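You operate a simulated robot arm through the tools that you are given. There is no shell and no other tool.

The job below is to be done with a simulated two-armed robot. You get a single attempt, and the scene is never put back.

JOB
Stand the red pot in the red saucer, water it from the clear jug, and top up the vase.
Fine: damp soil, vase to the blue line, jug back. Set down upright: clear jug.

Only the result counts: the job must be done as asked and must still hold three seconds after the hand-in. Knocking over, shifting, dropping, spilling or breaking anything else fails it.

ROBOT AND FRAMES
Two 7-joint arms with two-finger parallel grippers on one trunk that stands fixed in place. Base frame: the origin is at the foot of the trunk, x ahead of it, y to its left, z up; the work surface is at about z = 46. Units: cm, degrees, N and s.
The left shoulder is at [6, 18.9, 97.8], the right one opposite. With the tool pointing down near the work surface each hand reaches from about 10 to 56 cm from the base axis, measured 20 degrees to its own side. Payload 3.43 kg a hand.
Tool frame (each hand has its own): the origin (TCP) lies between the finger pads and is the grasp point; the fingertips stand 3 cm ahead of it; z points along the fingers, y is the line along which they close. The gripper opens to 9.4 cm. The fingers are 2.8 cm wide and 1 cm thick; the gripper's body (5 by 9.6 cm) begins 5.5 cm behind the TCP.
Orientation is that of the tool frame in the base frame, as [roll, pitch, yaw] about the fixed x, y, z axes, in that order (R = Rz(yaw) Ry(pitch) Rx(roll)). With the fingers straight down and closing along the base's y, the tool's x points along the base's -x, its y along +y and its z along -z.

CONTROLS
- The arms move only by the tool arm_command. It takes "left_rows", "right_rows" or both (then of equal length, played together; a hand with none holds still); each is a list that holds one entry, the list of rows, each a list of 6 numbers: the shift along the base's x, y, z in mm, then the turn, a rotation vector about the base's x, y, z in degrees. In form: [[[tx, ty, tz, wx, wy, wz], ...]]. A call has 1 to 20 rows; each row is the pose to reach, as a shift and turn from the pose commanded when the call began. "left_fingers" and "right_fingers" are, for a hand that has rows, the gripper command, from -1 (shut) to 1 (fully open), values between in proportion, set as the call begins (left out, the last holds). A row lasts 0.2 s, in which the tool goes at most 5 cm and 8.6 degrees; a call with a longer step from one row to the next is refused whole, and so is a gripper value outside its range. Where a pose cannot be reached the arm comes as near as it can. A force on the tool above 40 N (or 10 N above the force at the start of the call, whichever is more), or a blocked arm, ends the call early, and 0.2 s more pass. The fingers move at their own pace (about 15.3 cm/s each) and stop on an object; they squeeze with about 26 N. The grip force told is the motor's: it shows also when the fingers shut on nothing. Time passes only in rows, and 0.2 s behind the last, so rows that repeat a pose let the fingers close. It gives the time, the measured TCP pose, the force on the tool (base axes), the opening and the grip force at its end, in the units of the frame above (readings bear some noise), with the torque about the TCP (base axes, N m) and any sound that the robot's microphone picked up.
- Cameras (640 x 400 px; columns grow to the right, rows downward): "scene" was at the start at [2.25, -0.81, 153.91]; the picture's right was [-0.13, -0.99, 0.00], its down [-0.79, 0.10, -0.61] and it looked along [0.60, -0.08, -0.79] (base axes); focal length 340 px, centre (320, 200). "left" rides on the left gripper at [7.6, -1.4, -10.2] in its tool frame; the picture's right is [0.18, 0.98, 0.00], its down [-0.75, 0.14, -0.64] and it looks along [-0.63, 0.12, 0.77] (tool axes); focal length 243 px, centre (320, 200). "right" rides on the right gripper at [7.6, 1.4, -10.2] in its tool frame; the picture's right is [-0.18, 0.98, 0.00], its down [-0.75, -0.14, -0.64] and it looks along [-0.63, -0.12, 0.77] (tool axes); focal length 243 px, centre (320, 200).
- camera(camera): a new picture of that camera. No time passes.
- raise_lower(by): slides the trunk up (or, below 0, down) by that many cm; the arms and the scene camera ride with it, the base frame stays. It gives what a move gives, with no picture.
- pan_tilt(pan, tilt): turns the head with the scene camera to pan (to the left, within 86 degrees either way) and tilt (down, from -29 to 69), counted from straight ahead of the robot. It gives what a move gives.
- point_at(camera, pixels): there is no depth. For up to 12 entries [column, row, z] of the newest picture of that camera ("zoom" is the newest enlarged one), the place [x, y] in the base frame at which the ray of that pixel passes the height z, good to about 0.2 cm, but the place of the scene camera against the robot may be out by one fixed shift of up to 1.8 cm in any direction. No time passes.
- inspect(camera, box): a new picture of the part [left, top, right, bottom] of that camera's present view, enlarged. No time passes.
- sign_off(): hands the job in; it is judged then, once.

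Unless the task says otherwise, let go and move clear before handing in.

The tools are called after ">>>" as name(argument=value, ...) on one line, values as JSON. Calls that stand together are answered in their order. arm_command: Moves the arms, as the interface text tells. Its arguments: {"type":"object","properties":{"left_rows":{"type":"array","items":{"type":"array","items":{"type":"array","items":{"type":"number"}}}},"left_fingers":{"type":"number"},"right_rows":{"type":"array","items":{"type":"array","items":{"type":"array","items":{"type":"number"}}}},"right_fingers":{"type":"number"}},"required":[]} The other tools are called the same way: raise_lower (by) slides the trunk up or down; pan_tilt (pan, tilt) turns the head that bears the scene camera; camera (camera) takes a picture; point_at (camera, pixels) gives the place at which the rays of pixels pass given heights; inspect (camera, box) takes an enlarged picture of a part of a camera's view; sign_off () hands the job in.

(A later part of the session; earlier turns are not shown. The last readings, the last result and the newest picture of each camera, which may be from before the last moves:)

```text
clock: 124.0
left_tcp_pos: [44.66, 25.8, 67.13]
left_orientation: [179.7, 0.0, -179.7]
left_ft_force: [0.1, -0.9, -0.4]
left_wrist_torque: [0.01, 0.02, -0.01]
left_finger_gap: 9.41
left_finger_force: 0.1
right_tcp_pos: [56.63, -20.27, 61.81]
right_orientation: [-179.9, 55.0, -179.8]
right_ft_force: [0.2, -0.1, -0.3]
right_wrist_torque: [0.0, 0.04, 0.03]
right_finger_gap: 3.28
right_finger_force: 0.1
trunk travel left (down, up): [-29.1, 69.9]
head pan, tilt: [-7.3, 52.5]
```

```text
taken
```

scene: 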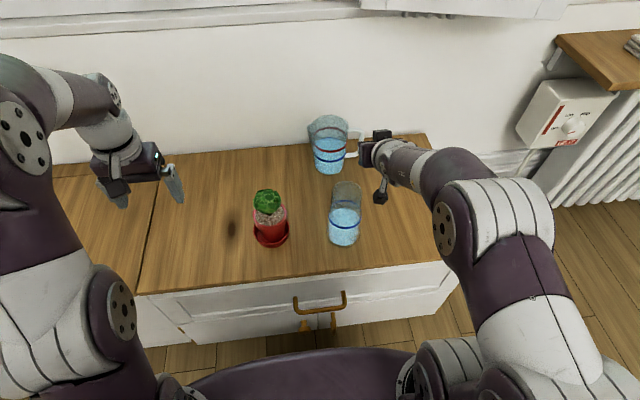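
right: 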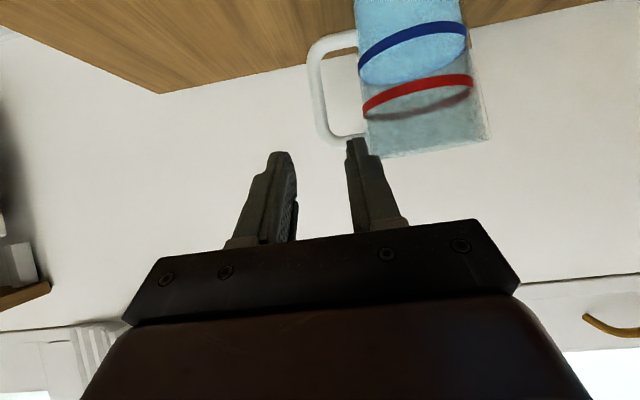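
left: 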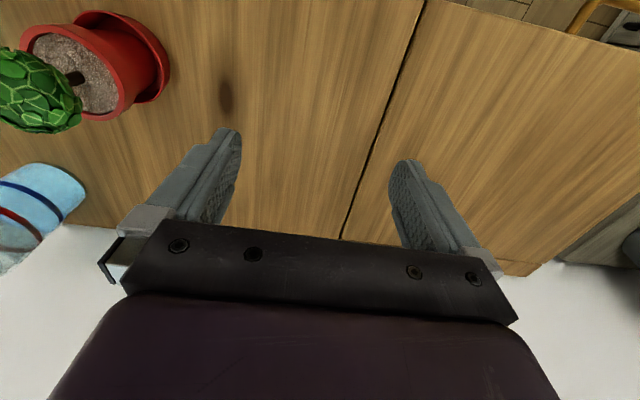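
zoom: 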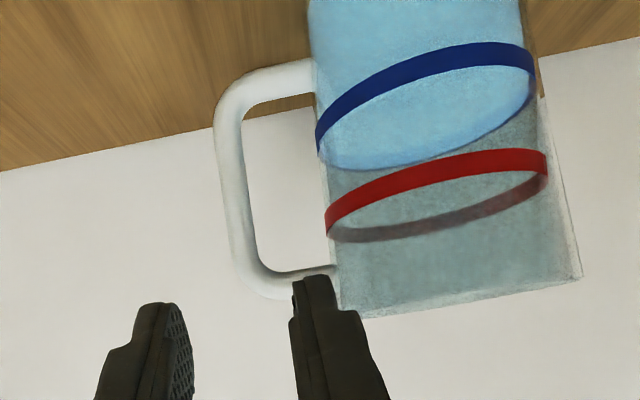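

The bar lines up within 0.2 cm of the hand's centre line, and combining three views puts it at about (67.6, -20.2). I'll advance partway along the finger direction with the gap at 3.3 cm and check the alignment before straddling the bar.

>>> arm_command(right_rows=[[[0, 1, -4, 0, 0, 0], [15, 1, -14.5, 0, 0, 0], [30, 1, -25, 0, 0, 0], [45, 1, -35.5, 0, 0, 0], [55, 1, -42.5, 0, 0, 0], [55, 1, -42.5, 0, 0, 0]]], right_fingers=-0.3)

>>> camera(camera="right")

>>> inspect(camera="right", box=[220, 0, 460, 240])

>>> inspect(camera="scene", box=[290, 90, 450, 230])

```text
clock: 125.5
left_tcp_pos: [44.65, 25.75, 67.01]
left_orientation: [179.8, 0.1, -179.6]
left_ft_force: [-0.4, 0.7, -0.7]
left_wrist_torque: [-0.02, -0.01, -0.02]
left_finger_gap: 9.38
left_finger_force: 0.0
right_tcp_pos: [62.1, -20.54, 57.59]
right_orientation: [-179.8, 55.0, -179.9]
right_ft_force: [0.1, 0.1, 0.0]
right_wrist_torque: [-0.01, 0.0, -0.03]
right_finger_gap: 3.27
right_finger_force: 0.0
trunk travel left (down, up): [-29.1, 69.9]
head pan, tilt: [-7.3, 52.5]
```

```text
taken
```

right: 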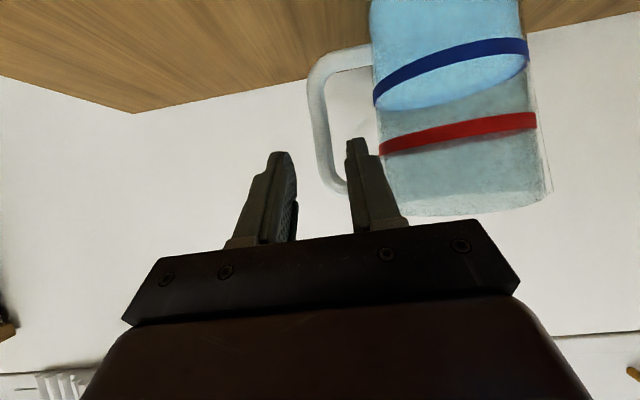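

```text
1.67 times, centred on (340, 120) of right
```

zoom: 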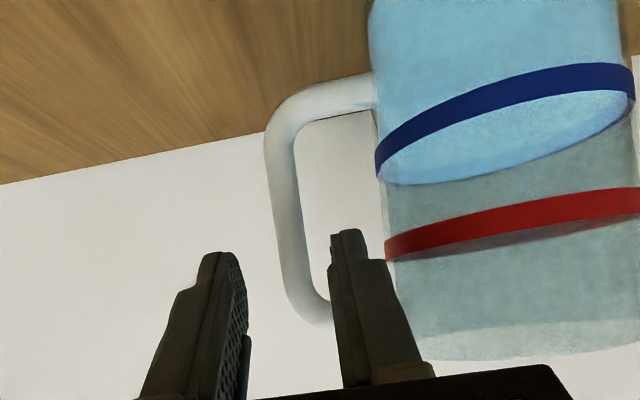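

```text
2.86 times, centred on (370, 160) of scene
```

zoom: 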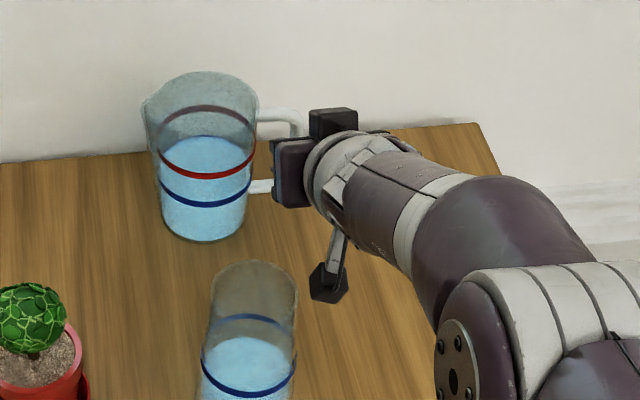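

The bar (column ~320) sits between the two fingers, with the inner finger about to enter the gap beside the jug wall. The bar is about 0.3 cm toward +y of centre, so I'll correct that and advance the rest of the way.

>>> arm_command(right_rows=[[[4, 2, -4, 0, 0, 0], [12, 3, -11, 0, 0, 0], [20, 3, -17, 0, 0, 0], [28, 3, -23, 0, 0, 0], [35, 3, -28, 0, 0, 0], [40, 3, -32, 0, 0, 0], [40, 3, -32, 0, 0, 0]]])

>>> camera(camera="right")

>>> inspect(camera="right", box=[220, 0, 460, 240])

>>> inspect(camera="scene", box=[290, 90, 450, 230])

```text
clock: 127.0
left_tcp_pos: [44.54, 25.77, 67.07]
left_orientation: [179.6, 0.0, -179.6]
left_ft_force: [0.0, 0.2, -0.1]
left_wrist_torque: [-0.02, 0.0, 0.0]
left_finger_gap: 9.4
left_finger_force: 0.0
right_tcp_pos: [66.17, -20.16, 54.37]
right_orientation: [-179.9, 54.9, -180.0]
right_ft_force: [-1.0, 1.0, -0.6]
right_wrist_torque: [-0.02, 0.01, -0.03]
right_finger_gap: 3.29
right_finger_force: 0.0
trunk travel left (down, up): [-29.1, 69.9]
head pan, tilt: [-7.3, 52.5]
```

```text
taken
```

right: 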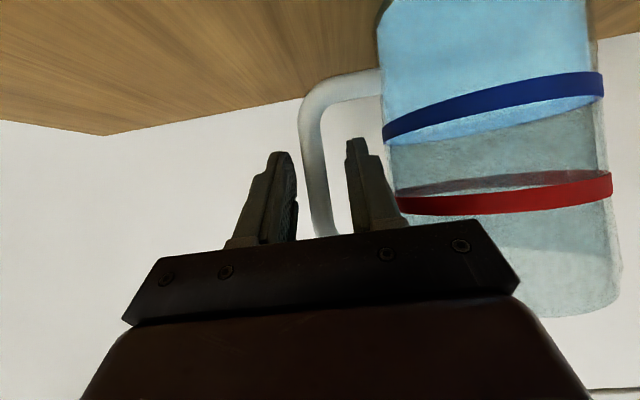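

```text
1.67 times, centred on (340, 120) of right
```

zoom: 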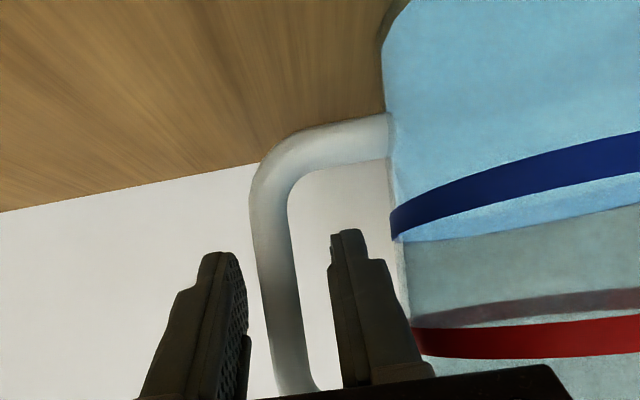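

```text
2.86 times, centred on (370, 160) of scene
```

zoom: 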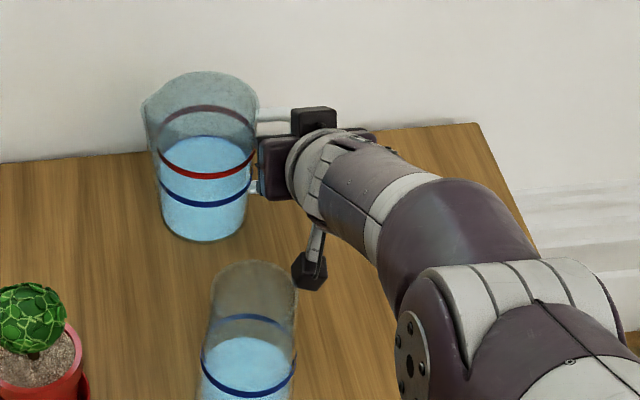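

The bar now stands between the fingers (columns 306–330 at mid-height) with the inner finger free inside the gap and no contact force. I'll close the right gripper on it.

>>> arm_command(right_rows=[[[0, 0, 0, 0, 0, 0], [0, 0, 0, 0, 0, 0], [0, 0, 0, 0, 0, 0], [0, 0, 0, 0, 0, 0]]], right_fingers=-1)

>>> camera(camera="right")

>>> inspect(camera="scene", box=[290, 90, 450, 230])

```text
clock: 128.1
left_tcp_pos: [44.72, 25.8, 67.11]
left_orientation: [179.7, 0.0, -179.7]
left_ft_force: [0.2, -0.5, -0.8]
left_wrist_torque: [0.02, -0.01, 0.0]
left_finger_gap: 9.37
left_finger_force: 0.2
right_tcp_pos: [66.12, -20.17, 54.23]
right_orientation: [-180.0, 55.0, -179.9]
right_ft_force: [-1.6, -0.8, 0.3]
right_wrist_torque: [0.0, -0.01, -0.02]
right_finger_gap: 1.64
right_finger_force: 26.5
trunk travel left (down, up): [-29.1, 69.9]
head pan, tilt: [-7.3, 52.5]
```

```text
taken
```

right: 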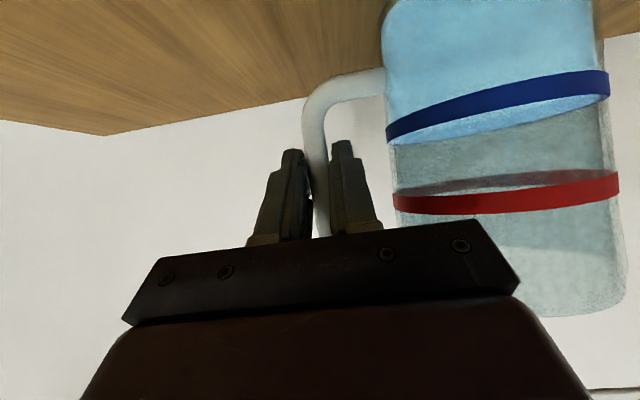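

```text
2.86 times, centred on (370, 160) of scene
```

zoom: 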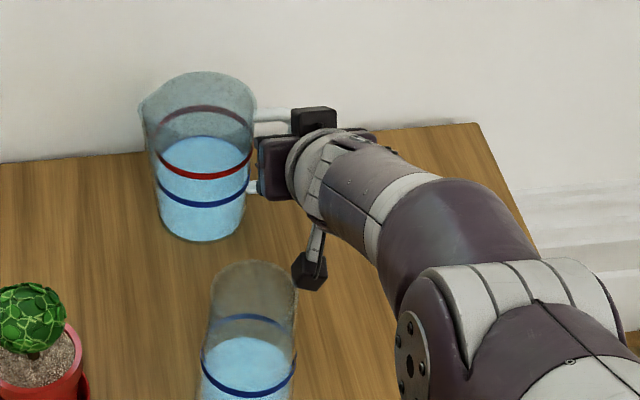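

The gripper holds the bar (1.64 cm, 26.5 N). This TCP pose (66.1, -20.2, 54.2) is what I'll return to later. I'll lift just 1.5 cm first to see whether the jug sags.

>>> arm_command(right_rows=[[[0, 0, 3, 0, 0, 0], [0, 0, 7, 0, 0, 0], [0, 0, 11, 0, 0, 0], [0, 0, 15, 0, 0, 0], [0, 0, 15, 0, 0, 0]]])

>>> camera(camera="right")

>>> inspect(camera="scene", box=[290, 90, 450, 230])

```text
clock: 129.2
left_tcp_pos: [44.67, 25.79, 67.14]
left_orientation: [179.7, -0.1, -179.7]
left_ft_force: [0.2, 0.0, 0.4]
left_wrist_torque: [0.01, -0.03, -0.02]
left_finger_gap: 9.4
left_finger_force: 0.0
right_tcp_pos: [66.09, -20.17, 55.74]
right_orientation: [180.0, 54.9, -179.9]
right_ft_force: [0.0, -0.7, -4.7]
right_wrist_torque: [-0.32, 0.03, -0.04]
right_finger_gap: 1.64
right_finger_force: 26.1
trunk travel left (down, up): [-29.1, 69.9]
head pan, tilt: [-7.3, 52.5]
```

```text
taken
```

right: 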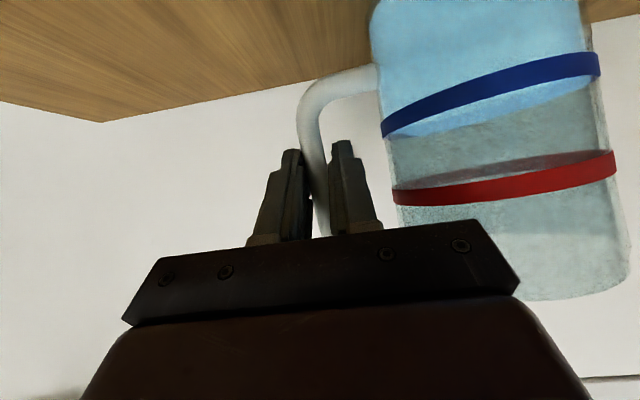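

```text
2.86 times, centred on (370, 160) of scene
```

zoom: 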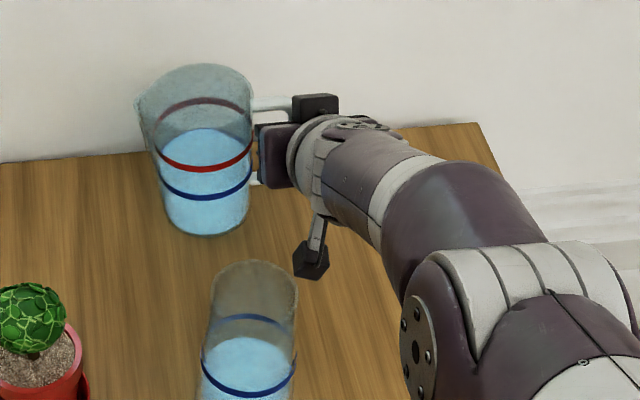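

The jug is light (about 4.7 N) and held firmly, with only 2–3° of sag. Before tilting water anywhere, I'll rehearse the mirrored pouring motion with the empty left hand to learn whether the wrist can roll that far. First I pitch the left hand.

>>> arm_command(left_rows=[[[6, -4, 4, 0, -8, 0], [12, -8, 8, 0, -16, 0], [18, -12, 12, 0, -24, 0], [24, -16, 16, 0, -32, 0], [30, -20, 20, 0, -40, 0], [40, -24, 24, 0, -48, 0], [50, -28, 30, 0, -55, 0], [50, -28, 30, 0, -55, 0]]])

>>> arm_command(left_rows=[[[0, 0, 0, 7.31, -1.96, -2.55], [0, 0, 0, 14.6, -3.9, -5.1], [0, 0, 0, 21.9, -5.9, -7.65], [0, 0, 0, 29.2, -7.8, -10.2], [0, 0, 0, 36.5, -9.8, -12.75], [0, 0, 0, 43.9, -11.8, -15.3], [0, 0, 0, 51.2, -13.7, -17.85], [0, 0, 0, 58.5, -15.7, -20.4], [0, 0, 0, 65.8, -17.6, -22.95], [0, 0, 0, 73.1, -19.6, -25.5], [0, 0, 0, 73.1, -19.6, -25.5]]])

>>> camera(camera="scene")

```text
clock: 131.1
left_tcp_pos: [49.27, 23.38, 70.23]
left_orientation: [-179.8, 55.0, -179.4]
left_ft_force: [-0.9, 0.6, -1.0]
left_wrist_torque: [0.0, 0.02, -0.01]
left_finger_gap: 9.39
left_finger_force: 0.0
left hand out of reach, approached as far as the arm can: row 7
right_tcp_pos: [66.19, -20.11, 55.84]
right_orientation: [-179.9, 54.9, -179.9]
right_ft_force: [0.1, -0.3, -4.2]
right_wrist_torque: [-0.35, 0.07, -0.02]
right_finger_gap: 1.68
right_finger_force: 25.6
trunk travel left (down, up): [-29.1, 69.9]
head pan, tilt: [-7.3, 52.5]
```

```text
clock: 133.4
left_tcp_pos: [49.07, 23.54, 70.23]
left_orientation: [167.5, 56.2, 167.2]
left_ft_force: [-0.2, 0.7, -0.2]
left_wrist_torque: [-0.01, 0.04, -0.01]
left_finger_gap: 9.4
left_finger_force: 0.1
left hand out of reach, approached as far as the arm can: row 2, 3, 4, 5, 6, 7, 8, 9, 10, 11
right_tcp_pos: [66.11, -20.2, 55.76]
right_orientation: [-179.8, 54.9, 180.0]
right_ft_force: [0.1, 0.1, -5.2]
right_wrist_torque: [-0.31, 0.02, -0.01]
right_finger_gap: 1.64
right_finger_force: 26.0
trunk travel left (down, up): [-29.1, 69.9]
head pan, tilt: [-7.3, 52.5]
```

```text
taken
```

scene: 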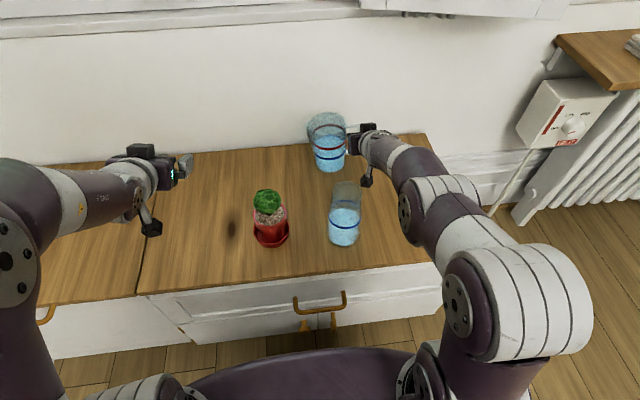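

The rehearsal stopped after about 12°, so in this posture the wrist can't roll outward: the last joint is near its end. Rolled over with the camera on top it should have plenty of travel in the pouring direction, so I'll test that on the empty left hand by rolling the other way.

>>> arm_command(left_rows=[[[0, 0, 2, -6.5, 0, 4.6], [0, 0, 4, -13.1, 0, 9.2], [0, 0, 6, -19.7, 0, 13.8], [0, 0, 8, -26.2, 0, 18.4], [0, 0, 10, -32.8, 0, 23], [0, 0, 10, -39.3, 0, 27.5], [0, 0, 10, -45.9, 0, 32.1], [0, 0, 10, -52.4, 0, 36.7], [0, 0, 10, -59, 0, 41.3], [0, 0, 10, -65.5, 0, 45.9], [0, 0, 10, -72, 0, 50.5], [0, 0, 10, -78.6, 0, 55.1], [0, 0, 10, -85.2, 0, 59.7], [0, 0, 10, -91.7, 0, 64.3], [0, 0, 10, -98.3, 0, 68.9], [0, 0, 10, -104.8, 0, 73.5], [0, 0, 10, -111.4, 0, 78], [0, 0, 10, -117.9, 0, 82.6], [0, 0, 10, -124.5, 0, 87.2], [0, 0, 10, -131, 0, 91.8]]])

>>> camera(camera="left")

>>> camera(camera="scene")

```text
clock: 137.7
left_tcp_pos: [49.18, 23.54, 71.34]
left_orientation: [-150.1, -45.3, -40.2]
left_ft_force: [0.4, -0.9, -0.2]
left_wrist_torque: [0.02, 0.05, 0.04]
left_finger_gap: 9.39
left_finger_force: 0.0
right_tcp_pos: [66.18, -20.17, 55.73]
right_orientation: [-179.8, 55.0, -179.9]
right_ft_force: [0.2, -1.1, -4.3]
right_wrist_torque: [-0.36, 0.04, -0.03]
right_finger_gap: 1.64
right_finger_force: 26.5
trunk travel left (down, up): [-29.1, 69.9]
head pan, tilt: [-7.3, 52.5]
```

```text
taken
```

left: 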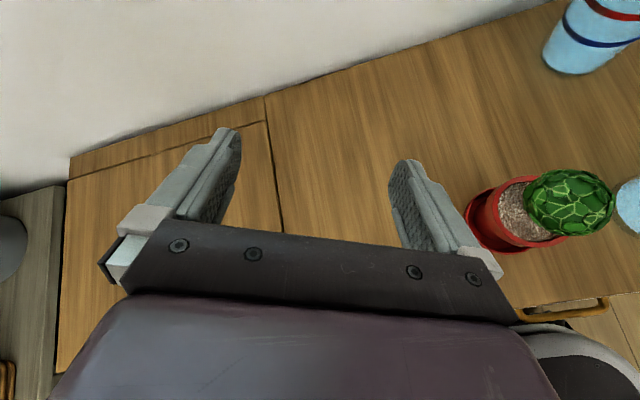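

```text
taken
```

scene: 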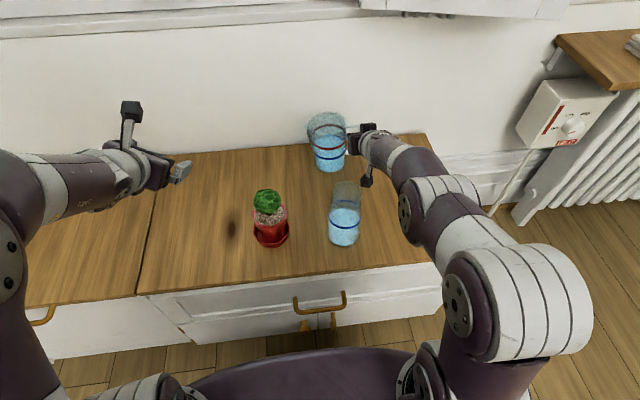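

Rolling that way works through the full 160° with no limit. So the jug should be gripped with the camera on top. I'll finish orienting the left hand (camera up, 20° down, slightly inward) and rehearse the mirrored 80° pouring tilt from there.

>>> arm_command(left_rows=[[[0, 0, 0, -6.1, -3.8, 1.5], [0, 0, 0, -12.2, -7.6, 3], [0, 0, 0, -18.3, -11.5, 4.6], [0, 0, 0, -24.4, -15.3, 6.1], [0, 0, 0, -24.4, -15.3, 6.1]]])

>>> arm_command(left_rows=[[[0, 0, 0, 8, -0.7, -0.8], [0, 0, 0, 16, -1.4, -1.7], [0, 0, 0, 24, -2.1, -2.5], [0, 0, 0, 32, -2.8, -3.3], [0, 0, 0, 40, -3.5, -4.1], [0, 0, 0, 48, -4.2, -5], [0, 0, 0, 56, -4.9, -5.8], [0, 0, 0, 64, -5.6, -6.6], [0, 0, 0, 72, -6.3, -7.5], [0, 0, 0, 80, -7, -8.3], [0, 0, 0, 80, -7, -8.3]]])

>>> camera(camera="scene")

```text
clock: 138.8
left_tcp_pos: [49.11, 23.4, 71.07]
left_orientation: [-180.0, -70.1, -8.0]
left_ft_force: [0.5, -0.8, 0.0]
left_wrist_torque: [-0.02, -0.01, -0.02]
left_finger_gap: 9.38
left_finger_force: 0.0
right_tcp_pos: [66.02, -20.12, 55.67]
right_orientation: [-179.9, 55.0, -179.9]
right_ft_force: [-0.1, 0.0, -5.0]
right_wrist_torque: [-0.32, 0.05, -0.02]
right_finger_gap: 1.63
right_finger_force: 26.6
trunk travel left (down, up): [-29.1, 69.9]
head pan, tilt: [-7.3, 52.5]
```

```text
clock: 141.2
left_tcp_pos: [48.13, 30.17, 72.01]
left_orientation: [-100.9, -6.4, -80.6]
left_ft_force: [-0.3, 0.8, 0.2]
left_wrist_torque: [0.01, 0.0, 0.01]
left_finger_gap: 9.4
left_finger_force: 0.0
left hand out of reach, approached as far as the arm can: row 5, 6, 7, 8, 9, 10, 11
right_tcp_pos: [66.18, -20.19, 55.66]
right_orientation: [-179.9, 54.8, -179.9]
right_ft_force: [0.2, -0.3, -4.0]
right_wrist_torque: [-0.33, 0.07, 0.01]
right_finger_gap: 1.64
right_finger_force: 26.2
trunk travel left (down, up): [-29.1, 69.9]
head pan, tilt: [-7.3, 52.5]
```

```text
taken
```

scene: 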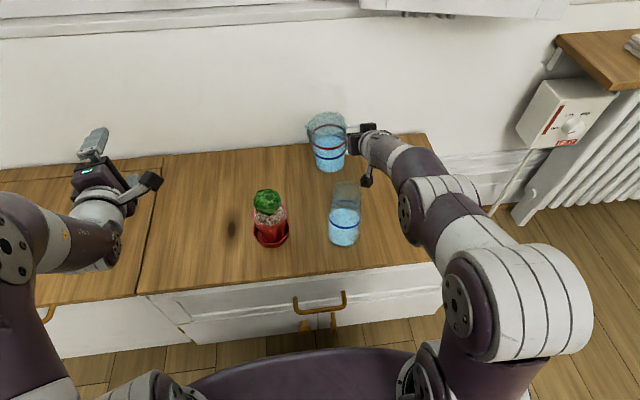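

The wrist can make the full pouring roll in this orientation; only the position drifted because the arm was folded at its nearest reach, which more height fixes. So I'll set the jug back down, release it, and regrip the handle with the right hand rolled camera-up.

>>> arm_command(right_rows=[[[0, 0, -4, 0, 0, 0], [0, 0, -8, 0, 0, 0], [0, 0, -11, 0, 0, 0], [0, 0, -14, 0, 0, 0], [0, 0, -14, 0, 0, 0]]])

```text
clock: 142.4
left_tcp_pos: [48.06, 30.17, 71.88]
left_orientation: [-100.9, -6.5, -80.6]
left_ft_force: [-0.3, -0.5, -0.1]
left_wrist_torque: [0.02, 0.04, 0.0]
left_finger_gap: 9.41
left_finger_force: 0.2
right_tcp_pos: [66.22, -20.12, 54.47]
right_orientation: [180.0, 55.0, 179.9]
right_ft_force: [-0.6, -1.3, 1.1]
right_wrist_torque: [0.1, -0.15, -0.07]
right_finger_gap: 1.64
right_finger_force: 26.0
trunk travel left (down, up): [-29.1, 69.9]
head pan, tilt: [-7.3, 52.5]
```

The table now carries the jug. I'll go 2 mm lower so its base sits flat and then open the fingers just enough to release the bar.

>>> arm_command(right_rows=[[[0, 0, -2, 0, 0, 0], [0, 0, -2, 0, 0, 0]]])

>>> arm_command(right_rows=[[[0, 0, 0, 0, 0, 0], [0, 0, 0, 0, 0, 0], [0, 0, 0, 0, 0, 0]]], right_fingers=-0.3)

>>> camera(camera="right")

>>> inspect(camera="scene", box=[290, 90, 450, 230])

```text
clock: 143.1
left_tcp_pos: [47.97, 30.24, 71.86]
left_orientation: [-100.9, -6.5, -80.6]
left_ft_force: [-0.2, 0.0, 0.0]
left_wrist_torque: [-0.02, 0.01, -0.01]
left_finger_gap: 9.42
left_finger_force: 0.0
right_tcp_pos: [66.28, -20.18, 54.37]
right_orientation: [-179.9, 55.1, -180.0]
right_ft_force: [-0.1, -3.0, 7.7]
right_wrist_torque: [0.02, -0.14, -0.06]
right_finger_gap: 1.64
right_finger_force: 26.2
trunk travel left (down, up): [-29.1, 69.9]
head pan, tilt: [-7.3, 52.5]
```

```text
clock: 143.8
left_tcp_pos: [48.13, 30.2, 71.9]
left_orientation: [-100.8, -6.5, -80.5]
left_ft_force: [0.0, 0.2, -0.8]
left_wrist_torque: [-0.01, -0.03, -0.02]
left_finger_gap: 9.4
left_finger_force: 0.0
right_tcp_pos: [66.07, -20.31, 54.1]
right_orientation: [-179.9, 55.0, -179.8]
right_ft_force: [0.5, 0.0, 0.0]
right_wrist_torque: [-0.02, -0.02, 0.0]
right_finger_gap: 3.31
right_finger_force: 0.0
trunk travel left (down, up): [-29.1, 69.9]
head pan, tilt: [-7.3, 52.5]
```

```text
taken
```

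right: 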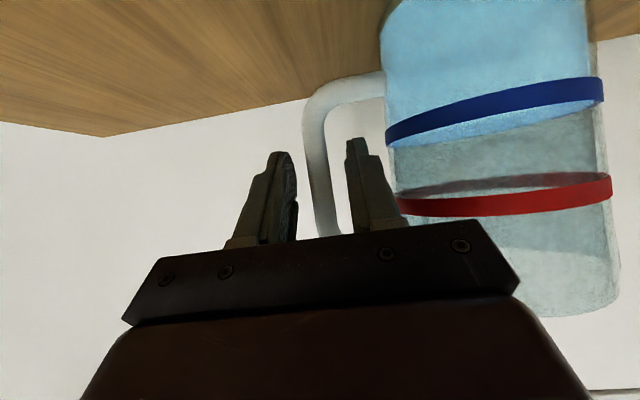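

```text
2.86 times, centred on (370, 160) of scene
```

zoom: 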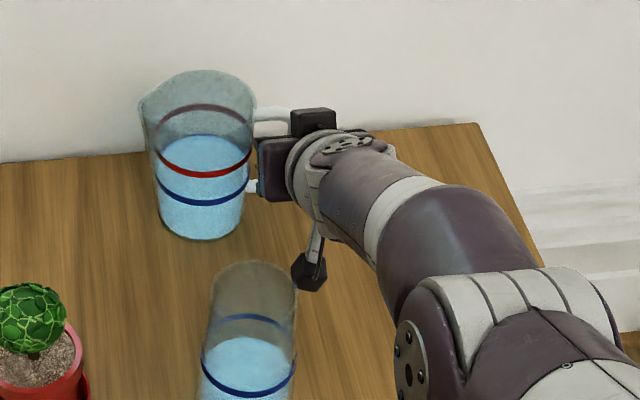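

The jug stands upright where it was, within about 3 mm. I'll back the open fingers straight out along their axis and rise clear.

>>> arm_command(right_rows=[[[-12, 0, 8.4, 0, 0, 0], [-28, 0, 19.6, 0, 0, 0], [-45, 0, 31.5, 0, 0, 0], [-62, 0, 43.4, 0, 0, 0], [-80, 0, 56, 0, 0, 0], [-100, -10, 85, 0, 0, 0], [-120, -25, 115, 0, 0, 0], [-140, -40, 145, 0, 0, 0], [-150, -45, 165, 0, 0, 0], [-150, -45, 165, 0, 0, 0]]])

>>> camera(camera="scene")

```text
clock: 146.1
left_tcp_pos: [48.08, 30.16, 71.95]
left_orientation: [-100.9, -6.5, -80.7]
left_ft_force: [-0.5, -0.6, 0.8]
left_wrist_torque: [0.03, 0.03, 0.01]
left_finger_gap: 9.38
left_finger_force: 0.0
right_tcp_pos: [51.07, -25.04, 70.82]
right_orientation: [-179.9, 55.1, -179.9]
right_ft_force: [0.5, 0.5, 1.2]
right_wrist_torque: [-0.02, 0.01, -0.03]
right_finger_gap: 3.31
right_finger_force: 0.0
right hand out of reach, approached as far as the arm can: row 2, 3
trunk travel left (down, up): [-29.1, 69.9]
head pan, tilt: [-7.3, 52.5]
```

```text
taken
```

scene: 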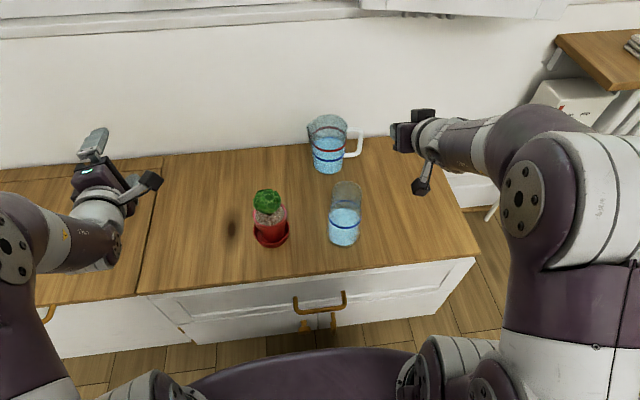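

The right hand is clear at (51.1, -25.0, 70.8). Now I'll roll it camera-up: 160° about its own axis in the free direction.

>>> arm_command(right_rows=[[[0, 0, 2, 6.5, 0, -4.6], [0, 0, 4, 13.1, 0, -9.2], [0, 0, 6, 19.7, 0, -13.8], [0, 0, 8, 26.2, 0, -18.4], [0, 0, 10, 32.8, 0, -23], [0, 0, 10, 39.3, 0, -27.5], [0, 0, 10, 45.9, 0, -32.1], [0, 0, 10, 52.4, 0, -36.7], [0, 0, 10, 59, 0, -41.3], [0, 0, 10, 65.5, 0, -45.9], [0, 0, 10, 72, 0, -50.5], [0, 0, 10, 78.6, 0, -55.1], [0, 0, 10, 85.2, 0, -59.7], [0, 0, 10, 91.7, 0, -64.3], [0, 0, 10, 98.3, 0, -68.9], [0, 0, 10, 104.8, 0, -73.5], [0, 0, 10, 111.4, 0, -78], [0, 0, 10, 117.9, 0, -82.6], [0, 0, 10, 124.5, 0, -87.2], [0, 0, 10, 131, 0, -91.8]]])

>>> camera(camera="right")

```text
clock: 150.2
left_tcp_pos: [48.04, 30.22, 71.89]
left_orientation: [-100.8, -6.5, -80.7]
left_ft_force: [0.7, 0.6, -0.1]
left_wrist_torque: [0.02, 0.01, -0.01]
left_finger_gap: 9.4
left_finger_force: 0.1
right_tcp_pos: [51.13, -24.7, 71.67]
right_orientation: [154.1, -50.3, 32.3]
right_ft_force: [0.0, -0.3, -0.1]
right_wrist_torque: [-0.02, -0.01, 0.03]
right_finger_gap: 3.29
right_finger_force: 0.0
trunk travel left (down, up): [-29.1, 69.9]
head pan, tilt: [-7.3, 52.5]
```

```text
taken
```

right: 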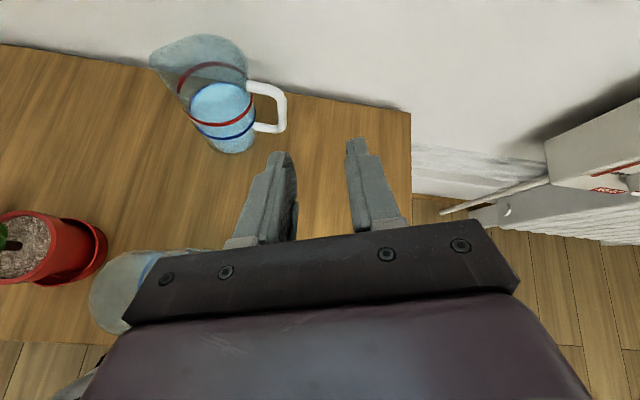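

The flip works and the top-mounted camera now sees the jug and its handle at (275,110). I'll set the final grasp orientation (20° down, heading 8° inward) and move to a point in front of the handle.

>>> arm_command(right_rows=[[[0, 0, 0, 4.7, -3.4, -0.35], [0, 0, 0, 9.4, -6.8, -0.7], [0, 0, 0, 14, -10.2, -1.05], [0, 0, 0, 18.7, -13.6, -1.4], [0, 0, 0, 18.7, -13.6, -1.4]]])

>>> arm_command(right_rows=[[[10, 3, -20, 0, 0, 0], [20, 8, -45, 0, 0, 0], [30, 14, -70, 0, 0, 0], [40, 20, -95, 0, 0, 0], [50, 26, -115, 0, 0, 0], [57, 32, -127, 0, 0, 0], [57, 32, -127, 0, 0, 0]]])

>>> camera(camera="right")

>>> inspect(camera="right", box=[180, 0, 420, 200])

```text
clock: 151.4
left_tcp_pos: [48.04, 30.22, 71.95]
left_orientation: [-100.8, -6.5, -80.7]
left_ft_force: [0.6, -0.4, 0.0]
left_wrist_torque: [-0.02, 0.04, 0.04]
left_finger_gap: 9.41
left_finger_force: 0.0
right_tcp_pos: [51.15, -24.66, 71.66]
right_orientation: [179.8, -69.9, 8.2]
right_ft_force: [0.0, -0.4, -0.4]
right_wrist_torque: [0.0, -0.04, 0.02]
right_finger_gap: 3.3
right_finger_force: 0.1
trunk travel left (down, up): [-29.1, 69.9]
head pan, tilt: [-7.3, 52.5]
```

```text
clock: 153.1
left_tcp_pos: [48.16, 30.16, 71.92]
left_orientation: [-100.8, -6.6, -80.6]
left_ft_force: [-0.7, -0.3, -0.1]
left_wrist_torque: [-0.02, 0.02, 0.0]
left_finger_gap: 9.4
left_finger_force: 0.1
right_tcp_pos: [56.95, -21.25, 59.05]
right_orientation: [179.5, -70.0, 8.4]
right_ft_force: [-0.1, 0.5, -0.3]
right_wrist_torque: [0.02, 0.02, -0.01]
right_finger_gap: 3.27
right_finger_force: 0.0
trunk travel left (down, up): [-29.1, 69.9]
head pan, tilt: [-7.3, 52.5]
```

```text
taken
```

right: 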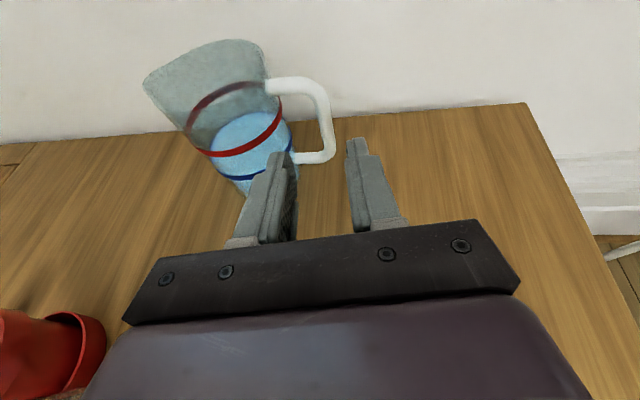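

```text
2.00 times, centred on (300, 100) of right
```

zoom: 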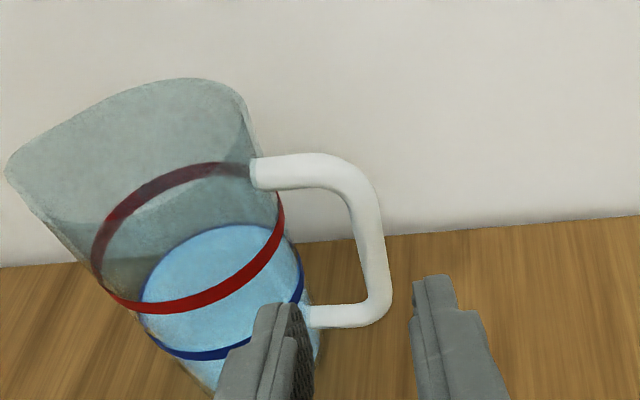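

The handle is clearly visible and right side up; its bar is at about (67.2, -20.0), nearly on the hand's centre line. I'll lower to its level and advance about half way, then check again.

>>> arm_command(right_rows=[[[0, -2, -7, 0, 0, 0], [0, -2, -14.7, 0, 0, 0], [14, 0, -20, 0, 0, 0], [28, 2, -25, 0, 0, 0], [42, 4, -30, 0, 0, 0], [52, 5.5, -33.8, 0, 0, 0], [52, 5.5, -33.8, 0, 0, 0]]])

>>> camera(camera="right")

>>> inspect(camera="right", box=[200, 40, 440, 240])

```text
clock: 154.7
left_tcp_pos: [48.09, 30.2, 71.97]
left_orientation: [-100.8, -6.6, -80.6]
left_ft_force: [-0.2, 0.1, -1.2]
left_wrist_torque: [0.01, 0.01, 0.01]
left_finger_gap: 9.39
left_finger_force: 0.1
right_tcp_pos: [62.22, -20.77, 55.9]
right_orientation: [179.6, -69.9, 8.3]
right_ft_force: [-0.8, -0.1, -0.8]
right_wrist_torque: [-0.03, 0.0, 0.0]
right_finger_gap: 3.3
right_finger_force: 0.1
trunk travel left (down, up): [-29.1, 69.9]
head pan, tilt: [-7.3, 52.5]
```

```text
taken
```

right: 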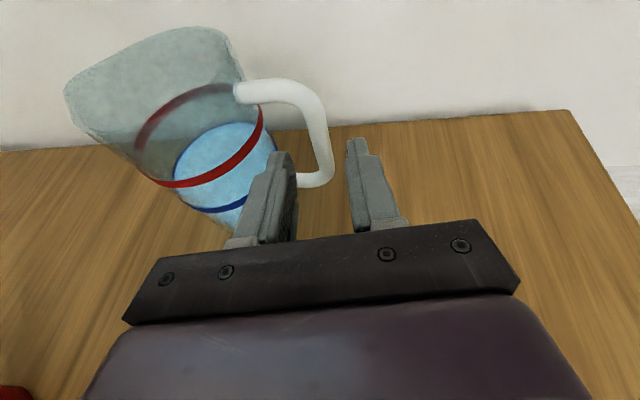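

```text
2.00 times, centred on (320, 140) of right
```

zoom: 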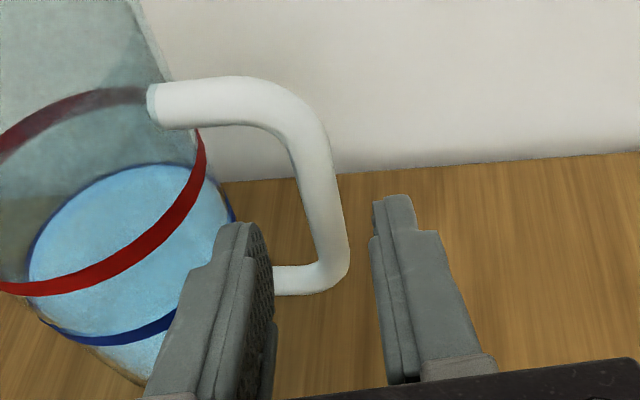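

The bar (zoom column ~322) is centred between the fingertips (255–373). I'll advance the remaining 3.8 cm.

>>> arm_command(right_rows=[[[8, 1.2, -3, 0, 0, 0], [16, 2.4, -6, 0, 0, 0], [24, 3.6, -9.5, 0, 0, 0], [32, 4.8, -13, 0, 0, 0], [38, 5.6, -15.5, 0, 0, 0], [38, 5.6, -15.5, 0, 0, 0]]])

>>> camera(camera="right")

>>> inspect(camera="right", box=[200, 40, 440, 240])

```text
clock: 156.1
left_tcp_pos: [48.16, 30.13, 71.82]
left_orientation: [-100.9, -6.5, -80.7]
left_ft_force: [-0.1, 0.2, 0.5]
left_wrist_torque: [0.03, -0.02, -0.02]
left_finger_gap: 9.39
left_finger_force: 0.1
right_tcp_pos: [65.83, -20.3, 54.05]
right_orientation: [179.7, -70.0, 8.3]
right_ft_force: [-0.2, 0.9, -0.5]
right_wrist_torque: [-0.02, -0.01, -0.01]
right_finger_gap: 3.27
right_finger_force: 0.1
trunk travel left (down, up): [-29.1, 69.9]
head pan, tilt: [-7.3, 52.5]
```

```text
taken
```

right: 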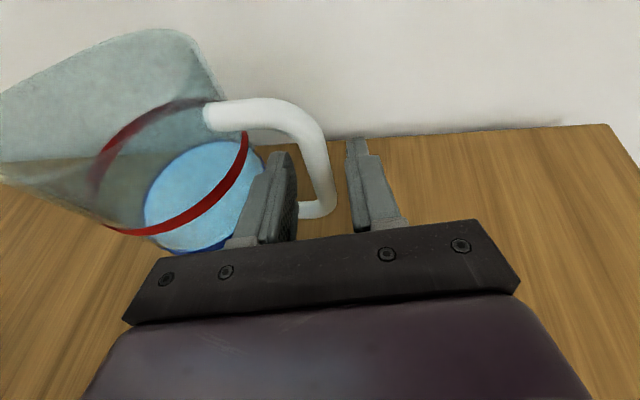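

```text
2.00 times, centred on (320, 140) of right
```

zoom: 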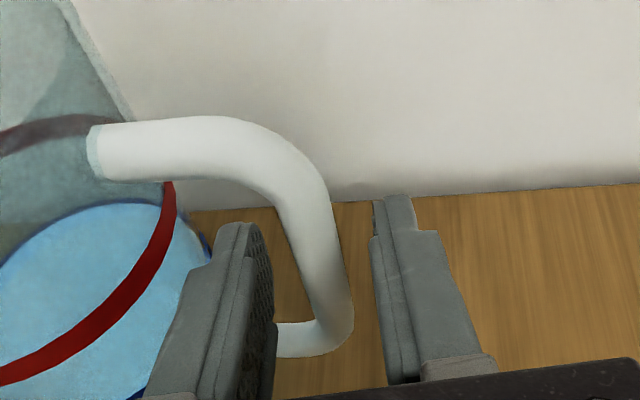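

The bar stands between the pads with no contact force. I'll close the gripper on it.

>>> arm_command(right_rows=[[[0, 0, 0, 0, 0, 0], [0, 0, 0, 0, 0, 0], [0, 0, 0, 0, 0, 0], [0, 0, 0, 0, 0, 0]]], right_fingers=-1)

>>> camera(camera="right")

```text
clock: 157.1
left_tcp_pos: [48.1, 30.17, 71.91]
left_orientation: [-100.9, -6.5, -80.6]
left_ft_force: [-0.2, -0.4, 0.6]
left_wrist_torque: [0.02, 0.04, 0.0]
left_finger_gap: 9.38
left_finger_force: 0.0
right_tcp_pos: [65.75, -20.35, 54.07]
right_orientation: [179.6, -70.0, 8.3]
right_ft_force: [-1.0, 0.3, 0.0]
right_wrist_torque: [0.07, -0.1, 0.01]
right_finger_gap: 1.25
right_finger_force: 26.2
trunk travel left (down, up): [-29.1, 69.9]
head pan, tilt: [-7.3, 52.5]
```

```text
taken
```

right: 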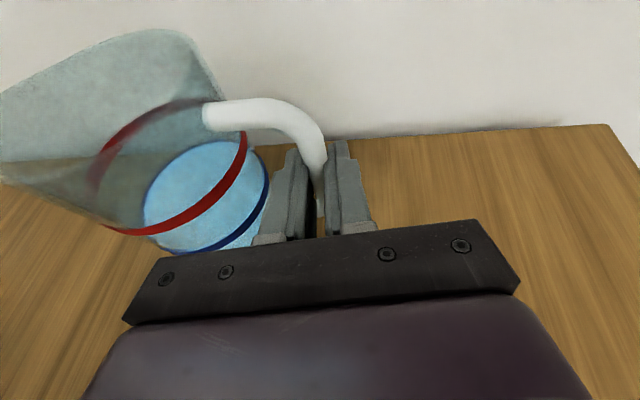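

The bar is gripped (1.25 cm, 26 N) at TCP (65.75, -20.35, 54.07), my new return pose. I'll lift 2 cm and check the hold.

>>> arm_command(right_rows=[[[0, 0, 3, 0, 0, 0], [0, 0, 7, 0, 0, 0], [0, 0, 12, 0, 0, 0], [0, 0, 17, 0, 0, 0], [0, 0, 20, 0, 0, 0], [0, 0, 20, 0, 0, 0]]])

>>> camera(camera="right")

>>> inspect(camera="scene", box=[290, 90, 450, 230])

```text
clock: 158.4
left_tcp_pos: [48.23, 30.18, 72.0]
left_orientation: [-100.9, -6.5, -80.7]
left_ft_force: [-0.2, 0.8, 1.0]
left_wrist_torque: [0.0, -0.03, -0.01]
left_finger_gap: 9.4
left_finger_force: 0.0
right_tcp_pos: [65.85, -20.37, 56.06]
right_orientation: [179.7, -70.0, 8.4]
right_ft_force: [-0.3, -0.1, -4.1]
right_wrist_torque: [-0.39, 0.08, 0.01]
right_finger_gap: 1.28
right_finger_force: 26.4
trunk travel left (down, up): [-29.1, 69.9]
head pan, tilt: [-7.3, 52.5]
```

```text
taken
```

right: 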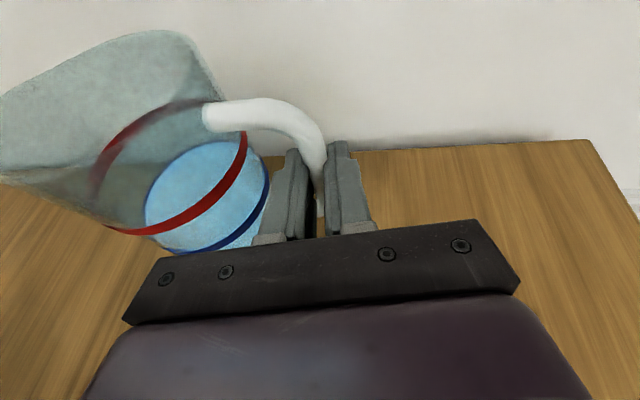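

```text
2.86 times, centred on (370, 160) of scene
```

zoom: 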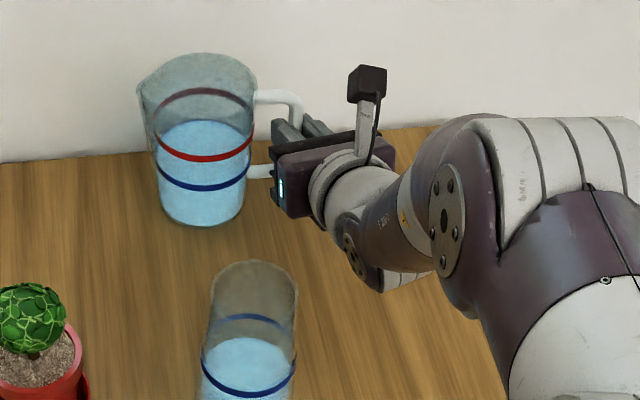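

The jug lifted cleanly without sagging. From earlier views the vase is centred near (44.0, -12) with its mouth at z≈61.4 and about 6 cm wide. I'll raise the jug and bring it back upright, clear above the vase's height and to its right.

>>> arm_command(right_rows=[[[0, 0, 15, 0, 0, 0], [0, 0, 35, 0, 0, 0], [0, -2, 60, 0, 0, 0], [-5, -5, 85, 0, 0, 0], [-15, -10, 110, 0, 0, 0], [-30, -15, 135, 0, 0, 0], [-45, -22, 160, 0, 0, 0], [-60, -30, 185, 0, 0, 0], [-75, -38, 205, 0, 0, 0], [-90, -45, 215, 0, 0, 0], [-98, -50, 220, 0, 0, 0], [-98, -50, 220, 0, 0, 0]]])

>>> camera(camera="right")

>>> camera(camera="scene")

```text
clock: 161.1
left_tcp_pos: [48.05, 30.16, 72.04]
left_orientation: [-101.0, -6.5, -80.6]
left_ft_force: [-0.4, -0.2, -0.7]
left_wrist_torque: [-0.01, 0.02, -0.01]
left_finger_gap: 9.38
left_finger_force: 0.1
right_tcp_pos: [55.9, -25.13, 78.23]
right_orientation: [179.7, -69.9, 8.2]
right_ft_force: [-0.1, -0.7, -4.3]
right_wrist_torque: [-0.33, 0.03, 0.01]
right_finger_gap: 1.22
right_finger_force: 26.2
trunk travel left (down, up): [-29.1, 69.9]
head pan, tilt: [-7.3, 52.5]
```

```text
taken
```

right: 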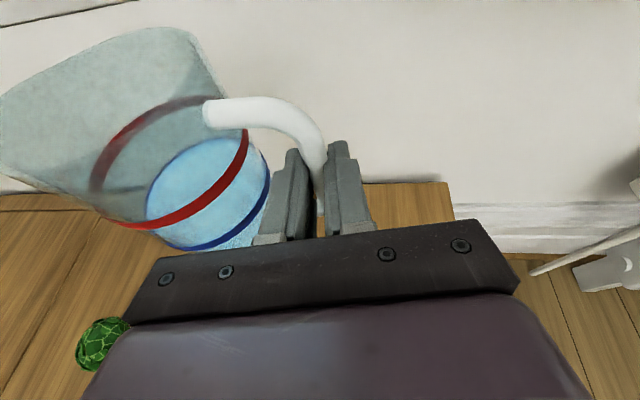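

```text
taken
```

scene: 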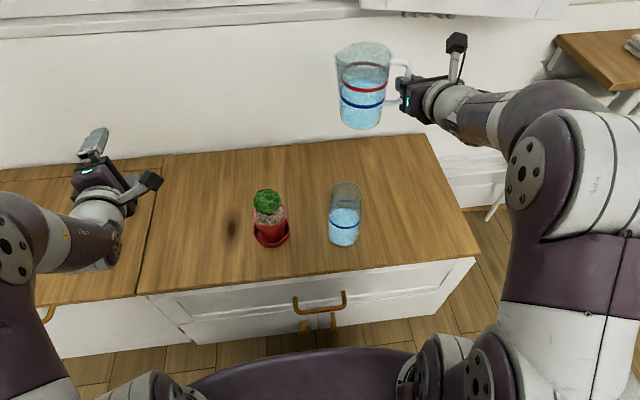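

The jug is upright at its safe height and the water is level with its ring. I want a good view of the vase and pot while pouring, so I'll turn the left hand to look across from the left, as it did before, keeping its distance from the pot. First I undo its roll.

>>> arm_command(left_rows=[[[1, -4, 2, -8, 0.7, 0.8], [2, -8, 4, -16, 1.4, 1.7], [3, -12, 6, -24, 2.1, 2.5], [4, -16, 8, -32, 2.8, 3.3], [5, -20, 10, -40, 3.5, 4.1], [5, -24, 12, -48, 4.2, 5], [5, -28, 14, -56, 4.9, 5.8], [5, -32, 16, -64, 5.6, 6.6], [5, -36, 18, -72, 6.3, 7.5], [5, -40, 20, -80, 7, 8.3], [5, -40, 20, -80, 7, 8.3]]])

>>> arm_command(left_rows=[[[0, 2, 0, 0, 2, -8], [0, 4, 0, 0, 4, -16], [0, 6, 0, 0, 6, -24], [-5, 8, 0, 0, 7, -32], [-10, 10, 0, 0, 8, -40], [-15, 10, 0, 0, 8, -48], [-20, 10, 0, 0, 8, -56], [-20, 10, 0, 0, 8, -60], [-20, 10, 0, 0, 8, -60]]])

>>> camera(camera="left")

>>> camera(camera="scene")

```text
clock: 163.4
left_tcp_pos: [48.22, 26.01, 73.9]
left_orientation: [179.9, -70.0, -7.8]
left_ft_force: [-1.2, -0.2, -0.7]
left_wrist_torque: [0.02, 0.01, 0.0]
left_finger_gap: 9.39
left_finger_force: 0.0
right_tcp_pos: [55.88, -25.28, 78.16]
right_orientation: [179.7, -70.0, 8.3]
right_ft_force: [0.1, 0.4, -4.4]
right_wrist_torque: [-0.34, 0.07, 0.02]
right_finger_gap: 1.22
right_finger_force: 26.1
trunk travel left (down, up): [-29.1, 69.9]
head pan, tilt: [-7.3, 52.5]
```

```text
clock: 165.4
left_tcp_pos: [42.17, 15.02, 63.48]
left_orientation: [177.1, -56.4, -54.3]
left_ft_force: [-0.7, -0.5, -0.5]
left_wrist_torque: [-0.01, -0.01, 0.02]
left_finger_gap: 9.41
left_finger_force: 0.0
left hand out of reach, approached as far as the arm can: row 4, 5, 6, 7, 8, 9
right_tcp_pos: [55.93, -25.18, 78.19]
right_orientation: [179.6, -70.0, 8.4]
right_ft_force: [-0.5, 0.8, -4.2]
right_wrist_torque: [-0.35, 0.04, 0.02]
right_finger_gap: 1.23
right_finger_force: 25.8
trunk travel left (down, up): [-29.1, 69.9]
head pan, tilt: [-7.3, 52.5]
```

```text
taken
```

left: 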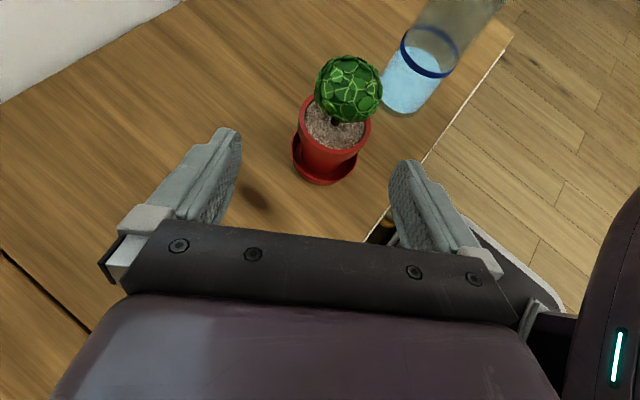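

```text
taken
```

scene: 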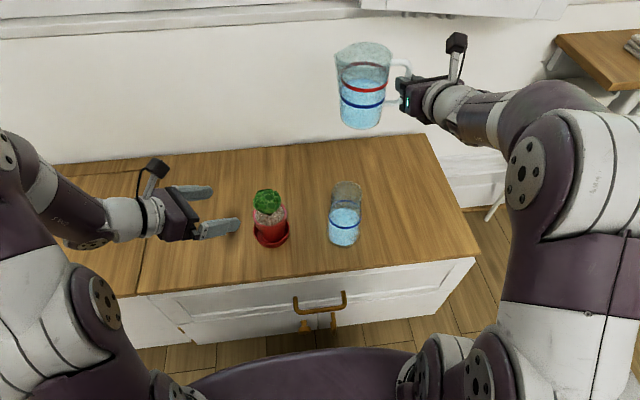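

The left camera now sees both the pot (340,110) and the vase (425,60). The hand ended a bit close, so I'll move it back and up to frame the vase better.

>>> arm_command(left_rows=[[[0, 15, 10, 0, 0, 0], [0, 30, 20, 0, 0, 0], [0, 45, 30, 0, 0, 0], [0, 60, 40, 0, 0, 0], [0, 60, 40, 0, 0, 0]]])

>>> camera(camera="left")

>>> inspect(camera="left", box=[300, 0, 520, 180])

```text
clock: 166.7
left_tcp_pos: [42.14, 15.66, 64.04]
left_orientation: [177.3, -56.0, -54.1]
left_ft_force: [0.1, -0.6, 0.4]
left_wrist_torque: [-0.02, 0.03, 0.02]
left_finger_gap: 9.4
left_finger_force: 0.1
left hand out of reach, approached as far as the arm can: row 1, 2, 3, 4, 5
right_tcp_pos: [56.03, -25.31, 78.07]
right_orientation: [179.7, -70.0, 8.4]
right_ft_force: [0.5, 0.3, -4.2]
right_wrist_torque: [-0.35, 0.04, 0.02]
right_finger_gap: 1.22
right_finger_force: 26.6
trunk travel left (down, up): [-29.1, 69.9]
head pan, tilt: [-7.3, 52.5]
```

```text
taken
```

left: 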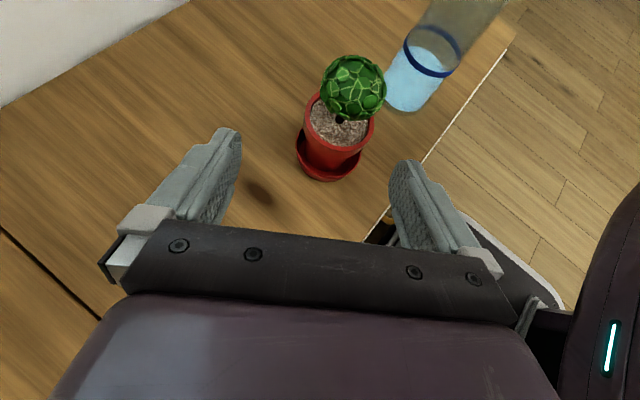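

```text
2.22 times, centred on (410, 90) of left
```

zoom: 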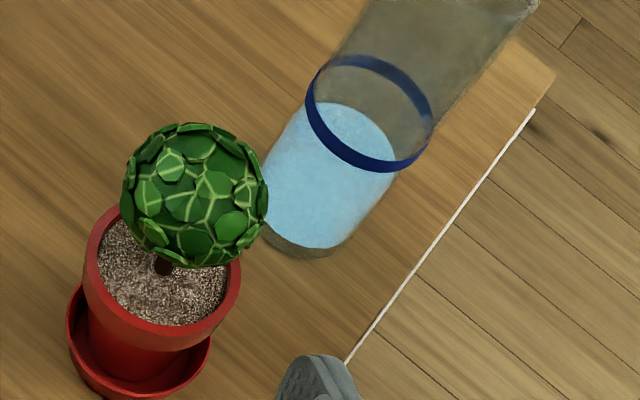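

In this zoom the vase's water surface (back edge near (345,105)) is clearly below the blue ring. I'll get coordinates for the vase's base and ring from this calibrated view.

>>> point_at(camera="zoom", pixels=[[300, 255, 46], [252, 222, 46], [350, 238, 46], [305, 100, 54], [434, 130, 54], [372, 165, 54], [345, 57, 54], [538, 5, 61], [538, 5, 62], [165, 265, 54], [90, 250, 54], [240, 275, 54]])

```text
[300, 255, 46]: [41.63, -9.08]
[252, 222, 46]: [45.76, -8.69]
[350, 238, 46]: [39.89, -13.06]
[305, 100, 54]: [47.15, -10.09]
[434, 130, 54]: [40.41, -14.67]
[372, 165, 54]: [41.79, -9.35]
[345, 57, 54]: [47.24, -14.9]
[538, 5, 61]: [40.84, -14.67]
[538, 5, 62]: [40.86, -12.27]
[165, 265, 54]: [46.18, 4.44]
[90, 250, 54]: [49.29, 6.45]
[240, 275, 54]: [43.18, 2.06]
```

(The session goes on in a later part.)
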